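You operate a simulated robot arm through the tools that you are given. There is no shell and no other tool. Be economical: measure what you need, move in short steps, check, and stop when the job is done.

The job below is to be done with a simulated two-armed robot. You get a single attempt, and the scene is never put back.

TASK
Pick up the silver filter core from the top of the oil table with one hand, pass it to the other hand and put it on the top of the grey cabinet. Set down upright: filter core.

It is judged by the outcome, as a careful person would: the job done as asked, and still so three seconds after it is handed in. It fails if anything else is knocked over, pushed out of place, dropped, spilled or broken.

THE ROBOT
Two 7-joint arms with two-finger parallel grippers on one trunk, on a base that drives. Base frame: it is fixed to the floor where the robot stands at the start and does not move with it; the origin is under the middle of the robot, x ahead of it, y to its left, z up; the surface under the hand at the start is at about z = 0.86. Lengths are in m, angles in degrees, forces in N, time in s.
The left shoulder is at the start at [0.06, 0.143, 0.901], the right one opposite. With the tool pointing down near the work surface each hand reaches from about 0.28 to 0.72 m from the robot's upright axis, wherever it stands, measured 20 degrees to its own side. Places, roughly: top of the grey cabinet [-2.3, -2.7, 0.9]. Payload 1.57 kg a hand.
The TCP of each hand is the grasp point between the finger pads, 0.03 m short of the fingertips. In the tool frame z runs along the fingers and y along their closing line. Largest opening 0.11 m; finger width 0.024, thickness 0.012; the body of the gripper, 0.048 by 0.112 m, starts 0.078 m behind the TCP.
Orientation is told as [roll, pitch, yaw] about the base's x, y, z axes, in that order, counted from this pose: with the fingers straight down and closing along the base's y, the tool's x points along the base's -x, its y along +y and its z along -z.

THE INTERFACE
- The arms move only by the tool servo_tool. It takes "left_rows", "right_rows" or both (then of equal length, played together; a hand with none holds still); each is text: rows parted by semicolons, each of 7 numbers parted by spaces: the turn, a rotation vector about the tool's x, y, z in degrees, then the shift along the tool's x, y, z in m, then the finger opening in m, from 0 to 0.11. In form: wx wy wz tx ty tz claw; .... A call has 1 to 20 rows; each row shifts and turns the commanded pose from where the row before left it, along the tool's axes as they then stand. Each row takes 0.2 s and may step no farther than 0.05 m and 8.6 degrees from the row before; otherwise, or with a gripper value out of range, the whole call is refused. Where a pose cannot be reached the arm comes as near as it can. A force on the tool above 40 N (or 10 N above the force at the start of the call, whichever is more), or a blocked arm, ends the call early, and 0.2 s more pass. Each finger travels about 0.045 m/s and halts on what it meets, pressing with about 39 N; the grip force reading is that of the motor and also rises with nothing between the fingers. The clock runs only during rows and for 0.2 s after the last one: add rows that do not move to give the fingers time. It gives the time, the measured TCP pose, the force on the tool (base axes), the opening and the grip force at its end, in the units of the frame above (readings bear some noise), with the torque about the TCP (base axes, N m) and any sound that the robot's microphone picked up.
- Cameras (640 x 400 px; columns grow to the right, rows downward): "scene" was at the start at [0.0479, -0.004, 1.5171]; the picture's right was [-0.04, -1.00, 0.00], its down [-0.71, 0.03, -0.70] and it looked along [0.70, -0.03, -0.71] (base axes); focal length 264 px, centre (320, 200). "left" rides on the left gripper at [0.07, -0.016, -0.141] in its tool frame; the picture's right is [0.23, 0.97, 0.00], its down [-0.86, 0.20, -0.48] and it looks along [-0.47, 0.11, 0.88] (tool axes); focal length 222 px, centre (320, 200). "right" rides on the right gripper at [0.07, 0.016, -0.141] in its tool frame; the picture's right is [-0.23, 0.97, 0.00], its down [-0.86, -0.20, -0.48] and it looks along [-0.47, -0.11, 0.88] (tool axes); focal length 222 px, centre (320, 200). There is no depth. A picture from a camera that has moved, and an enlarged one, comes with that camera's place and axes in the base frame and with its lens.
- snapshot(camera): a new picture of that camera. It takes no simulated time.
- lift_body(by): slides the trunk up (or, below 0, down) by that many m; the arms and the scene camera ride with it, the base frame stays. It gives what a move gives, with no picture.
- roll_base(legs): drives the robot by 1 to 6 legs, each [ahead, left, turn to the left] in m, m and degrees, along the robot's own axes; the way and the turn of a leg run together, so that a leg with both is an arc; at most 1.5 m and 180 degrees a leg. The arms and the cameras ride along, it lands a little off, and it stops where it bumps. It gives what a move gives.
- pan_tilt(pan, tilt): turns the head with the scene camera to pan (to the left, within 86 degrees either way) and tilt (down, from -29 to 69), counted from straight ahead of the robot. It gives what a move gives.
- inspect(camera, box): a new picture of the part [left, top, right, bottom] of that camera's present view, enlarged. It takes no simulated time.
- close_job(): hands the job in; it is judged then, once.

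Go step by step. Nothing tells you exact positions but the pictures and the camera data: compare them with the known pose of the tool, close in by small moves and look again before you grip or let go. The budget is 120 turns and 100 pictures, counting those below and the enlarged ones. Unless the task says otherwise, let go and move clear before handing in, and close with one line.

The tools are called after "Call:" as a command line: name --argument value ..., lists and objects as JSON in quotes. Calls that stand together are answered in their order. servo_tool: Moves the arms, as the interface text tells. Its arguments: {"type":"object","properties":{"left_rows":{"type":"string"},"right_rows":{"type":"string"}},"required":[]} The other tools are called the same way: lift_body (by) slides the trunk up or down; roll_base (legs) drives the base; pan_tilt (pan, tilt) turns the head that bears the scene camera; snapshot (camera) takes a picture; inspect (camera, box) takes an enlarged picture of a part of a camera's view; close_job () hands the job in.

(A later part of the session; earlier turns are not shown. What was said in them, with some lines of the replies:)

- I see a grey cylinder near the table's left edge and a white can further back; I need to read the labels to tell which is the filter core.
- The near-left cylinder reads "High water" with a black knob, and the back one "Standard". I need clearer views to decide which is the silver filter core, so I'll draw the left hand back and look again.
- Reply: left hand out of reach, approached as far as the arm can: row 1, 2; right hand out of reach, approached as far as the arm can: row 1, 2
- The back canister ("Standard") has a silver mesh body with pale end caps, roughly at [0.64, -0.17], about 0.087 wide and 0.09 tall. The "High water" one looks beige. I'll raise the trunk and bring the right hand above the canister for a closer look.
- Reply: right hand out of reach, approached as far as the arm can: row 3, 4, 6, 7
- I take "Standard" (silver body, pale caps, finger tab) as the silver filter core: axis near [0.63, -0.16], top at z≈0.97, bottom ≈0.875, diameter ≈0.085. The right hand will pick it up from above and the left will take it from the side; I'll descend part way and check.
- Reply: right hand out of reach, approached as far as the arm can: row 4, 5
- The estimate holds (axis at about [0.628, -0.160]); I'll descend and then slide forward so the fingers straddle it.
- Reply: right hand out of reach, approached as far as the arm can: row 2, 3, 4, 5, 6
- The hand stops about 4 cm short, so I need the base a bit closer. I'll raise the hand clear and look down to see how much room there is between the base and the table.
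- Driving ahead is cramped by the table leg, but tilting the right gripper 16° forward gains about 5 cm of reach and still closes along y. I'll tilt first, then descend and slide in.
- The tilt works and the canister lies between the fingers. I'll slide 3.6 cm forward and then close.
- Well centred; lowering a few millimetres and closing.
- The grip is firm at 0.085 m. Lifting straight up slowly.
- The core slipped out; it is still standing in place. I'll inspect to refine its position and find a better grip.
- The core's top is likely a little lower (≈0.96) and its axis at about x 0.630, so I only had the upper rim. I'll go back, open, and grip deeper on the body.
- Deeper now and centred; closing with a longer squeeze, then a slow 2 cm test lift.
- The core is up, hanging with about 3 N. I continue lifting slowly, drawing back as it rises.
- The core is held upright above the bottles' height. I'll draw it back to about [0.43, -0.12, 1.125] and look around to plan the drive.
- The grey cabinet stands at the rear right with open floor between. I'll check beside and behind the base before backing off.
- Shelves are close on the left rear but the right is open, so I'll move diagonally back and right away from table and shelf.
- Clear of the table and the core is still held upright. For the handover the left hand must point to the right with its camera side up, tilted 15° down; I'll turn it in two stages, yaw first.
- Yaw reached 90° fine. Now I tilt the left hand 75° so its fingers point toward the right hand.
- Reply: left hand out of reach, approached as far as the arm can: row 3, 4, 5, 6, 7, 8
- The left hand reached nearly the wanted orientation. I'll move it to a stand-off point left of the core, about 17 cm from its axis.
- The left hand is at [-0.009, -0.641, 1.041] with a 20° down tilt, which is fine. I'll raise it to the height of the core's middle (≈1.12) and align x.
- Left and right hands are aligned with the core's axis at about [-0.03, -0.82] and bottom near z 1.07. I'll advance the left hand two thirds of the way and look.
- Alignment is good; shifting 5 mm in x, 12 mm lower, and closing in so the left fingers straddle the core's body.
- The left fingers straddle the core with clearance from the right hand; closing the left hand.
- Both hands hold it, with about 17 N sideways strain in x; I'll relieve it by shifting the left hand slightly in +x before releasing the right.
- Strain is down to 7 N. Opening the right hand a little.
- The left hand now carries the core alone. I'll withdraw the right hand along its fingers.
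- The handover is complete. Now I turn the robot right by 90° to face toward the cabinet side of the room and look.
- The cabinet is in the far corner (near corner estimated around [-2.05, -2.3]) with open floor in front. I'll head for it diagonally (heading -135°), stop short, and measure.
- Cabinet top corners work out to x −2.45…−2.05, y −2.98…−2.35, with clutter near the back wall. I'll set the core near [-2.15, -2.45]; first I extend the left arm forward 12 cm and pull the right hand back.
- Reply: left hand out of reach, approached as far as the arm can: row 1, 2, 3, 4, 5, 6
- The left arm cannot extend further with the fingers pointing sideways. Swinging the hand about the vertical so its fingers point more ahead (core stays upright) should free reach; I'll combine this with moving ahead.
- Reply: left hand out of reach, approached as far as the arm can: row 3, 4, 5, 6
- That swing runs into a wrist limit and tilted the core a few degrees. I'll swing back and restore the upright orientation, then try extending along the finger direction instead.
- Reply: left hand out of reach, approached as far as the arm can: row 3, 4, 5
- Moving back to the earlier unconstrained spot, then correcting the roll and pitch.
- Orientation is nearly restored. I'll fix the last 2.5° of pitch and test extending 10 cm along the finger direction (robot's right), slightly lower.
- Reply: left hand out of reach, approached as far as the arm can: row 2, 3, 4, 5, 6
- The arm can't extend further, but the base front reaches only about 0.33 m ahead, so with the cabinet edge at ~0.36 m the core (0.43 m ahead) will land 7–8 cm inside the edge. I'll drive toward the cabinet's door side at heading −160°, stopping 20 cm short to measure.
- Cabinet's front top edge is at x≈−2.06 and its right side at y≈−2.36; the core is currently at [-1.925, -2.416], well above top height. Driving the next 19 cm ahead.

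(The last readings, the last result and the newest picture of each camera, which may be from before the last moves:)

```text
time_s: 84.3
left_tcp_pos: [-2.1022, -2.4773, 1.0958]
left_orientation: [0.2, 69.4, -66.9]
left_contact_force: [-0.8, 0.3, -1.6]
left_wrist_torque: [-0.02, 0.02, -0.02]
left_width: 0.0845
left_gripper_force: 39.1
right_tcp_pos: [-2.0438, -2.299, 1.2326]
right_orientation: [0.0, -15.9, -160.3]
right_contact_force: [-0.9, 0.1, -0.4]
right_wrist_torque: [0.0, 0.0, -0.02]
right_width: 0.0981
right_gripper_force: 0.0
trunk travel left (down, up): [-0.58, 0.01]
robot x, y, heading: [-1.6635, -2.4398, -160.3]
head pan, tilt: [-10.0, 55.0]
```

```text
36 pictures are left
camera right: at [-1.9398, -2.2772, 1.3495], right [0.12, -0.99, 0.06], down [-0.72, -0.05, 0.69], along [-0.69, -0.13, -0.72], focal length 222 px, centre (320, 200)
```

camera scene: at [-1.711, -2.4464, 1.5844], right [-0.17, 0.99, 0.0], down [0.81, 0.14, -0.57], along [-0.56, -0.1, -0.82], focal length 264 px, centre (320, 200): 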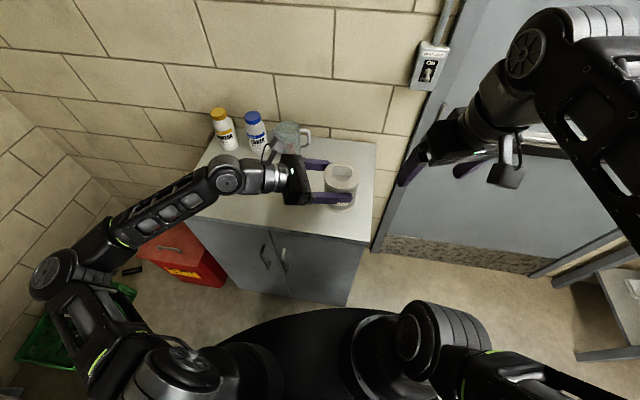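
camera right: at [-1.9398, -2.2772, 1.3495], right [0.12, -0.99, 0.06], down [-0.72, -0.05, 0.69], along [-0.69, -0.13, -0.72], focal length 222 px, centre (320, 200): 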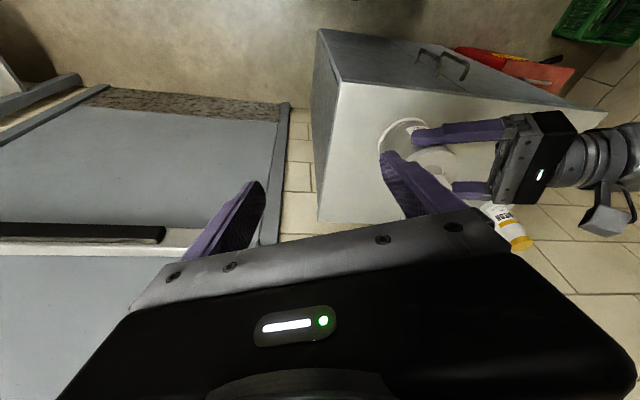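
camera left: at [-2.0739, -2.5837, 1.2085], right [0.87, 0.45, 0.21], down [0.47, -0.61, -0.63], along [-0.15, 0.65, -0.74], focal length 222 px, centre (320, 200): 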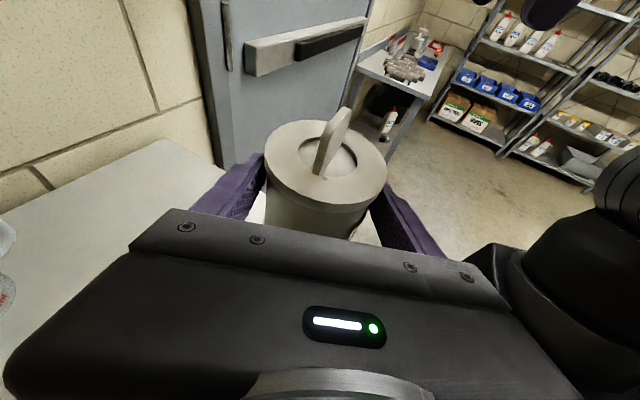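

The top's front edge is confirmed at x≈−2.06 and the core is centred over the top, 5 cm in. I'll go 2.5 cm further, then lower the trunk most of the way.

Call:
roll_base --legs '[[0.027, 0, 0]]'

Call:
lift_body --by -0.11

Call:
snapshot --camera "scene"

Call:
snapshot --camera "right"

```text
time_s: 85.1
left_tcp_pos: [-2.1262, -2.4875, 1.096]
left_orientation: [0.2, 69.6, -66.9]
left_contact_force: [-0.8, -0.7, -2.5]
left_wrist_torque: [-0.03, -0.04, -0.04]
left_width: 0.0847
left_gripper_force: 39.5
right_tcp_pos: [-2.0699, -2.3068, 1.2316]
right_orientation: [0.0, -16.0, -160.2]
right_contact_force: [0.9, -0.1, 0.6]
right_wrist_torque: [0.04, -0.06, -0.01]
right_width: 0.0979
right_gripper_force: 0.0
trunk travel left (down, up): [-0.58, 0.01]
robot x, y, heading: [-1.6852, -2.4528, -160.0]
head pan, tilt: [-10.0, 55.0]
```

```text
time_s: 86.5
left_tcp_pos: [-2.1246, -2.4876, 0.9864]
left_orientation: [0.1, 69.6, -67.1]
left_contact_force: [0.2, -0.2, -1.7]
left_wrist_torque: [-0.02, -0.01, 0.01]
left_width: 0.0842
left_gripper_force: 39.2
right_tcp_pos: [-2.0674, -2.3063, 1.1223]
right_orientation: [-0.1, -16.0, -160.2]
right_contact_force: [-0.4, -0.2, 0.5]
right_wrist_torque: [0.01, 0.01, -0.02]
right_width: 0.098
right_gripper_force: 0.0
trunk travel left (down, up): [-0.47, 0.12]
robot x, y, heading: [-1.684, -2.4507, -160.3]
head pan, tilt: [-10.0, 55.0]
```

```text
35 pictures are left
camera scene: at [-1.7342, -2.4548, 1.4745], right [-0.17, 0.99, 0.0], down [0.81, 0.14, -0.57], along [-0.57, -0.1, -0.82], focal length 264 px, centre (320, 200)
```

scene: 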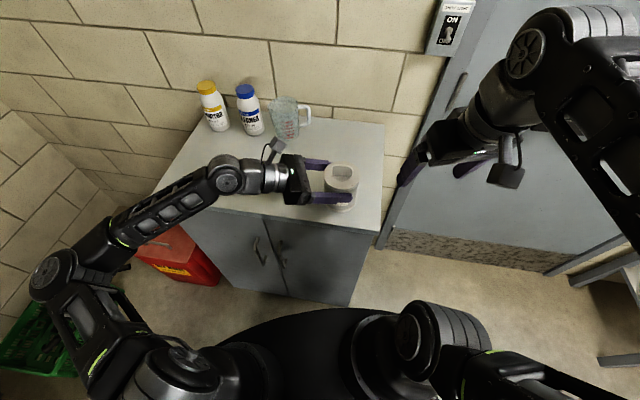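

```text
34 pictures are left
camera right: at [-1.9632, -2.2857, 1.2398], right [0.12, -0.99, 0.06], down [-0.72, -0.05, 0.7], along [-0.69, -0.13, -0.72], focal length 222 px, centre (320, 200)
```

right: 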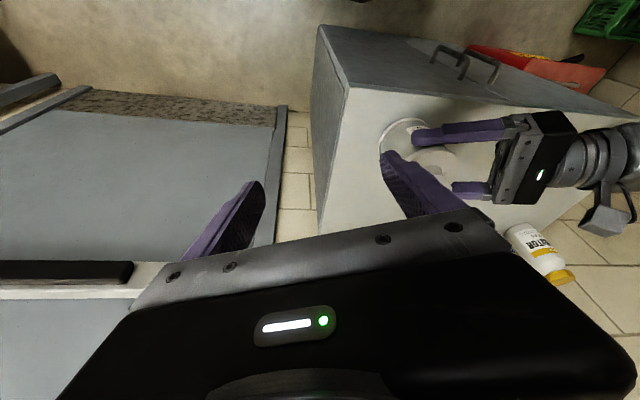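

All clear of the bottles and mug. Lowering in small steps and watching the force.

Call:
lift_body --by -0.03

Call:
inspect --camera "scene" --box '[270, 130, 400, 230]'

Call:
inspect --camera "right" --box '[360, 90, 520, 220]'

```text
time_s: 87.2
left_tcp_pos: [-2.1238, -2.4865, 0.956]
left_orientation: [-0.2, 69.6, -67.4]
left_contact_force: [0.7, 0.1, 11.9]
left_wrist_torque: [0.7, 0.35, -0.06]
left_width: 0.0835
left_gripper_force: 36.4
right_tcp_pos: [-2.0666, -2.3064, 1.0925]
right_orientation: [0.0, -16.0, -160.3]
right_contact_force: [1.3, 0.5, -0.7]
right_wrist_torque: [0.03, 0.02, -0.01]
right_width: 0.098
right_gripper_force: 0.0
trunk travel left (down, up): [-0.44, 0.15]
robot x, y, heading: [-1.6868, -2.4525, -160.5]
head pan, tilt: [-10.0, 55.0]
```

```text
4.00 times, centred on (335, 180) of scene
camera zoom: at [-1.7332, -2.4546, 1.4444], right [-0.17, 0.99, 0.0], down [0.81, 0.14, -0.57], along [-0.57, -0.1, -0.82], focal length 1058 px, centre (260, 280)
```

zoom: 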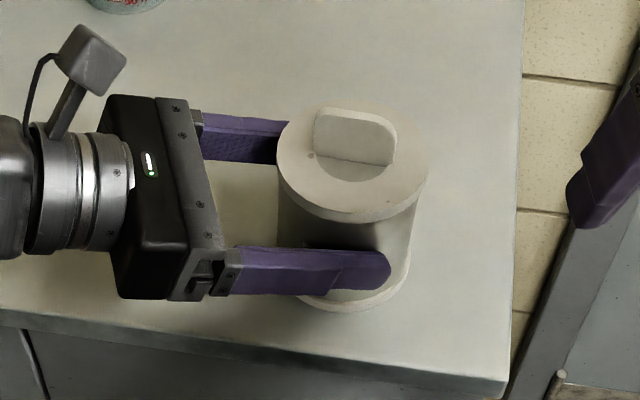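

```text
3.08 times, centred on (440, 155) of right
camera zoom: at [-1.9624, -2.2855, 1.2098], right [0.12, -0.99, 0.06], down [-0.72, -0.05, 0.7], along [-0.69, -0.13, -0.72], focal length 684 px, centre (-49, 338)
```

zoom: 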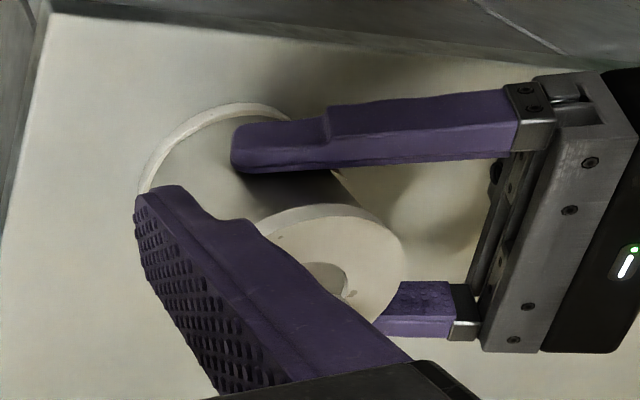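

The core has made contact with the top (about 14 N pressing). I'll relieve most of that and verify it stands flat.

Call:
lift_body --by 0.003

Call:
snapshot --camera "left"

Call:
inspect --camera "scene" --box '[310, 140, 380, 215]'

```text
time_s: 87.8
left_tcp_pos: [-2.1257, -2.488, 0.957]
left_orientation: [0.3, 69.1, -66.9]
left_contact_force: [0.3, 0.4, -2.9]
left_wrist_torque: [-0.06, -0.02, 0.01]
left_width: 0.0833
left_gripper_force: 39.3
right_tcp_pos: [-2.0671, -2.3074, 1.0956]
right_orientation: [0.0, -16.2, -160.3]
right_contact_force: [1.1, -0.1, 0.2]
right_wrist_torque: [0.0, 0.01, 0.01]
right_width: 0.098
right_gripper_force: 0.1
trunk travel left (down, up): [-0.443, 0.147]
robot x, y, heading: [-1.6885, -2.4536, -160.4]
head pan, tilt: [-10.0, 55.0]
```

```text
31 pictures are left
camera left: at [-2.0977, -2.5923, 1.0704], right [0.87, 0.45, 0.21], down [0.48, -0.61, -0.63], along [-0.15, 0.65, -0.75], focal length 222 px, centre (320, 200)
```

left: 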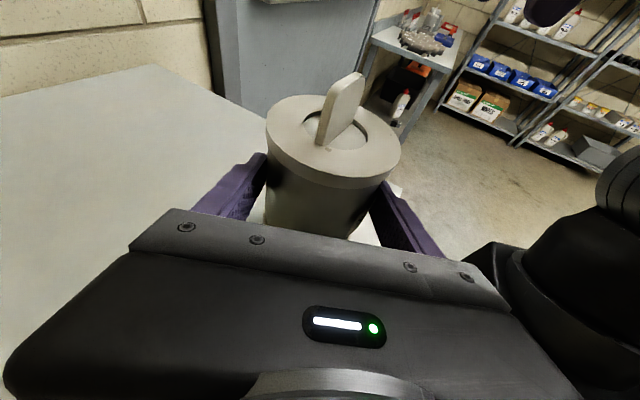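

```text
5.33 times, centred on (345, 178) of scene
camera zoom: at [-1.7343, -2.4548, 1.4472], right [-0.17, 0.99, 0.0], down [0.81, 0.14, -0.57], along [-0.57, -0.1, -0.82], focal length 1411 px, centre (187, 320)
```

zoom: 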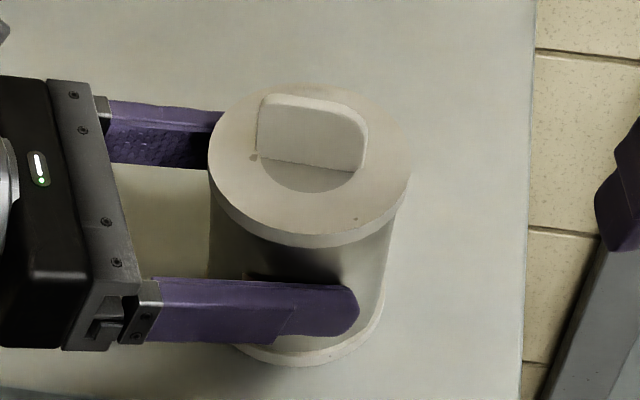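

The core hangs again just above the surface and looks upright within about 2°. Lowering in 2 mm steps to light contact.

Call:
lift_body --by -0.002

```text
time_s: 88.3
left_tcp_pos: [-2.1257, -2.4862, 0.9561]
left_orientation: [0.1, 69.6, -67.0]
left_contact_force: [0.6, -0.7, -1.9]
left_wrist_torque: [-0.06, 0.03, -0.01]
left_width: 0.0834
left_gripper_force: 38.8
right_tcp_pos: [-2.0665, -2.307, 1.0944]
right_orientation: [0.1, -16.0, -160.2]
right_contact_force: [-0.2, -1.0, -0.1]
right_wrist_torque: [-0.03, -0.02, 0.03]
right_width: 0.098
right_gripper_force: 0.1
trunk travel left (down, up): [-0.441, 0.149]
robot x, y, heading: [-1.6905, -2.4495, -160.4]
head pan, tilt: [-10.0, 55.0]
```

Call:
lift_body --by -0.002

```text
time_s: 88.8
left_tcp_pos: [-2.1248, -2.4871, 0.9557]
left_orientation: [-0.2, 69.7, -67.5]
left_contact_force: [0.2, -2.3, 7.7]
left_wrist_torque: [-0.06, 0.09, 0.04]
left_width: 0.083
left_gripper_force: 39.4
right_tcp_pos: [-2.0673, -2.3068, 1.0926]
right_orientation: [0.0, -15.9, -160.2]
right_contact_force: [0.0, -0.4, 0.4]
right_wrist_torque: [0.0, -0.01, 0.03]
right_width: 0.098
right_gripper_force: 0.0
trunk travel left (down, up): [-0.439, 0.151]
robot x, y, heading: [-1.688, -2.4532, -160.3]
head pan, tilt: [-10.0, 55.0]
```

Contact with little torque, so it sits flat. Opening the left hand gently.

Call:
servo_tool --left_rows "0 0 0 0 0 0 0.084;0 0 0 0 0 0 0.088;0 0 0 0 0 0 0.094;0 0 0 0 0 0 0.1;0 0 0 0 0 0 0.108;0 0 0 0 0 0 0.108"

Call:
snapshot --camera "left"

Call:
inspect --camera "scene" --box '[270, 130, 400, 230]'

```text
time_s: 90.2
left_tcp_pos: [-2.126, -2.4867, 0.9551]
left_orientation: [0.0, 69.4, -67.2]
left_contact_force: [-0.2, -0.2, 0.7]
left_wrist_torque: [0.01, 0.03, 0.02]
left_width: 0.108
left_gripper_force: 0.1
right_tcp_pos: [-2.0676, -2.3056, 1.0907]
right_orientation: [0.0, -16.0, -160.3]
right_contact_force: [0.0, -0.7, -0.4]
right_wrist_torque: [0.0, -0.02, 0.01]
right_width: 0.0979
right_gripper_force: 0.1
trunk travel left (down, up): [-0.439, 0.151]
robot x, y, heading: [-1.689, -2.4544, -160.0]
head pan, tilt: [-10.0, 55.0]
```

```text
29 pictures are left
camera left: at [-2.0975, -2.5924, 1.068], right [0.87, 0.45, 0.21], down [0.47, -0.61, -0.63], along [-0.15, 0.65, -0.74], focal length 222 px, centre (320, 200)
```

left: 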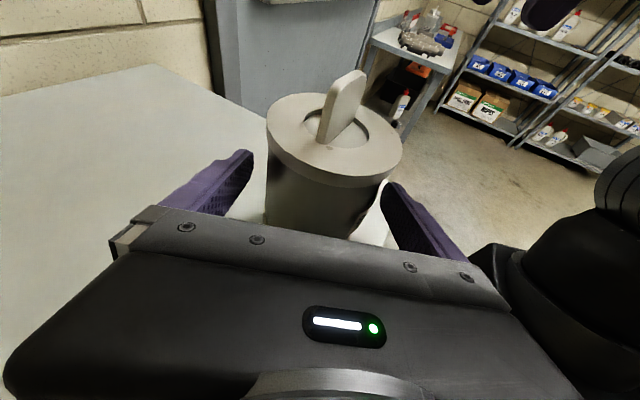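

```text
4.00 times, centred on (335, 180) of scene
camera zoom: at [-1.7342, -2.4548, 1.4434], right [-0.17, 0.99, 0.0], down [0.81, 0.14, -0.57], along [-0.57, -0.1, -0.82], focal length 1058 px, centre (260, 280)
```

zoom: 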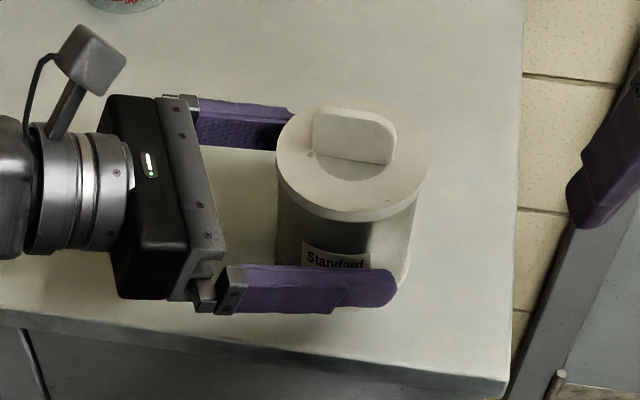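

The core stands upright on the cabinet. Withdrawing the left hand straight back along its fingers.

Call:
servo_tool --left_rows "0 0 0 0 0 -0.012 0.108;0 0 0 0 0 -0.018 0.108;0 0 0 0 0 -0.018 0.108;0 0 0 0 0 -0.018 0.108;0 0 0 0 0 -0.018 0.108;0 0 0 0 0 -0.018 0.108;0 0 0 0 0 0 0.108"

Call:
snapshot --camera "left"

Call:
snapshot --camera "scene"

```text
time_s: 91.8
left_tcp_pos: [-2.0881, -2.5747, 0.9901]
left_orientation: [0.0, 69.6, -67.2]
left_contact_force: [0.0, 0.3, -0.8]
left_wrist_torque: [0.01, 0.03, 0.0]
left_width: 0.108
left_gripper_force: 0.1
right_tcp_pos: [-2.0657, -2.3069, 1.0922]
right_orientation: [0.0, -16.0, -160.3]
right_contact_force: [0.4, 0.0, 0.1]
right_wrist_torque: [0.01, 0.02, 0.0]
right_width: 0.098
right_gripper_force: 0.0
trunk travel left (down, up): [-0.439, 0.151]
robot x, y, heading: [-1.6905, -2.4521, -160.3]
head pan, tilt: [-10.0, 55.0]
```

```text
27 pictures are left
camera left: at [-2.0606, -2.6804, 1.1038], right [0.87, 0.45, 0.21], down [0.47, -0.61, -0.63], along [-0.15, 0.65, -0.74], focal length 222 px, centre (320, 200)
```

left: 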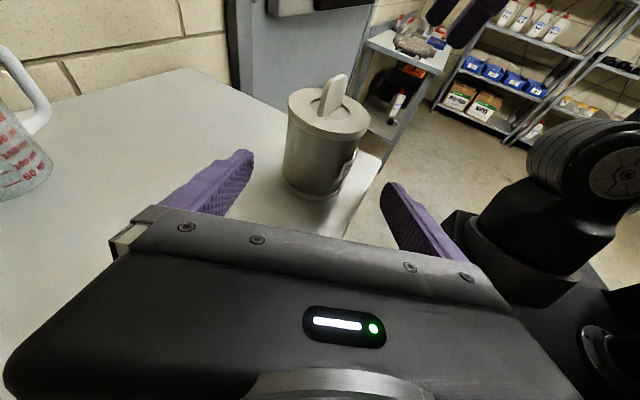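

```text
26 pictures are left
camera scene: at [-1.7342, -2.4548, 1.4434], right [-0.17, 0.99, 0.0], down [0.81, 0.14, -0.57], along [-0.57, -0.1, -0.82], focal length 264 px, centre (320, 200)
```

scene: 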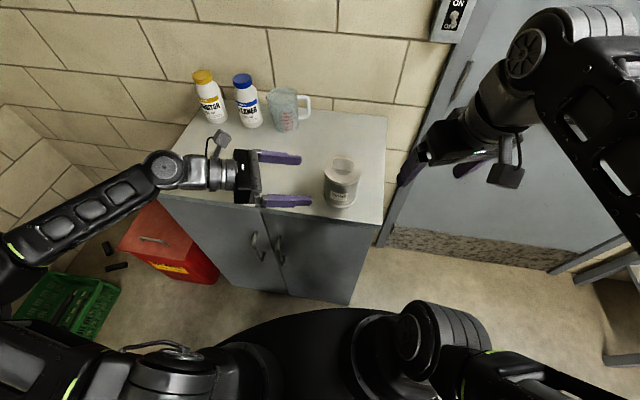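

The core is free and standing upright. I'll raise the trunk and back off, then take a final look.

Call:
lift_body --by 0.12

Call:
roll_base --legs '[[-0.25, 0, 0]]'

Call:
inspect --camera "scene" --box '[180, 40, 420, 260]'

```text
time_s: 93.3
left_tcp_pos: [-2.0889, -2.574, 1.1109]
left_orientation: [0.1, 69.5, -67.1]
left_contact_force: [-0.5, -0.2, -0.8]
left_wrist_torque: [-0.04, 0.03, -0.02]
left_width: 0.1083
left_gripper_force: 0.1
right_tcp_pos: [-2.0678, -2.3066, 1.2103]
right_orientation: [0.0, -16.0, -160.3]
right_contact_force: [-0.3, 0.9, -0.2]
right_wrist_torque: [0.0, -0.01, 0.01]
right_width: 0.0979
right_gripper_force: 0.1
trunk travel left (down, up): [-0.559, 0.031]
robot x, y, heading: [-1.688, -2.4503, -160.5]
head pan, tilt: [-10.0, 55.0]
```

```text
time_s: 95.1
left_tcp_pos: [-1.8576, -2.4933, 1.1109]
left_orientation: [-0.2, 69.5, -67.1]
left_contact_force: [0.0, 0.3, -0.1]
left_wrist_torque: [0.01, 0.01, 0.07]
left_width: 0.1083
left_gripper_force: 0.1
right_tcp_pos: [-1.8371, -2.2239, 1.2121]
right_orientation: [0.0, -16.0, -160.2]
right_contact_force: [0.0, 0.1, -0.7]
right_wrist_torque: [0.0, 0.01, -0.01]
right_width: 0.0983
right_gripper_force: 0.1
trunk travel left (down, up): [-0.559, 0.031]
robot x, y, heading: [-1.4593, -2.3725, -160.3]
head pan, tilt: [-10.0, 55.0]
```

```text
1.82 times, centred on (300, 150) of scene
camera zoom: at [-1.5033, -2.3719, 1.5635], right [-0.17, 0.99, 0.0], down [0.81, 0.14, -0.57], along [-0.57, -0.1, -0.82], focal length 481 px, centre (356, 291)
```

zoom: 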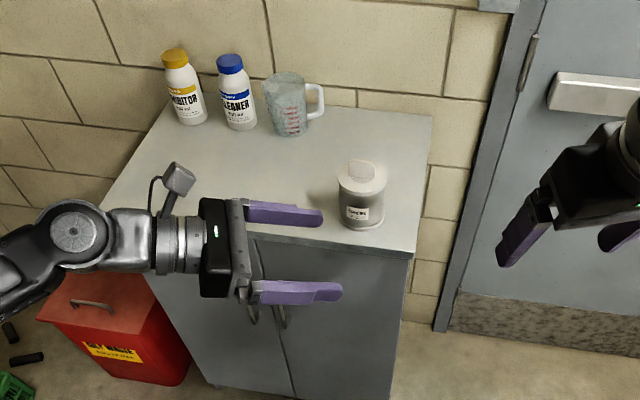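

The filter core stands upright on the cabinet top, nothing else up there has moved, and both hands are clear, so I'm handing in.

Call:
close_job

```text
The job is handed in.
```

The silver filter core is standing upright on top of the grey cabinet. The right hand picked it up and passed it to the left, which set it down, and I saw nothing else knocked or moved. I took the "Standard" canister with the silver body to be the silver filter core; the other candidate was the beige "High water" cylinder. The first grip slipped off without moving the core, so I gripped it lower and lifted again.
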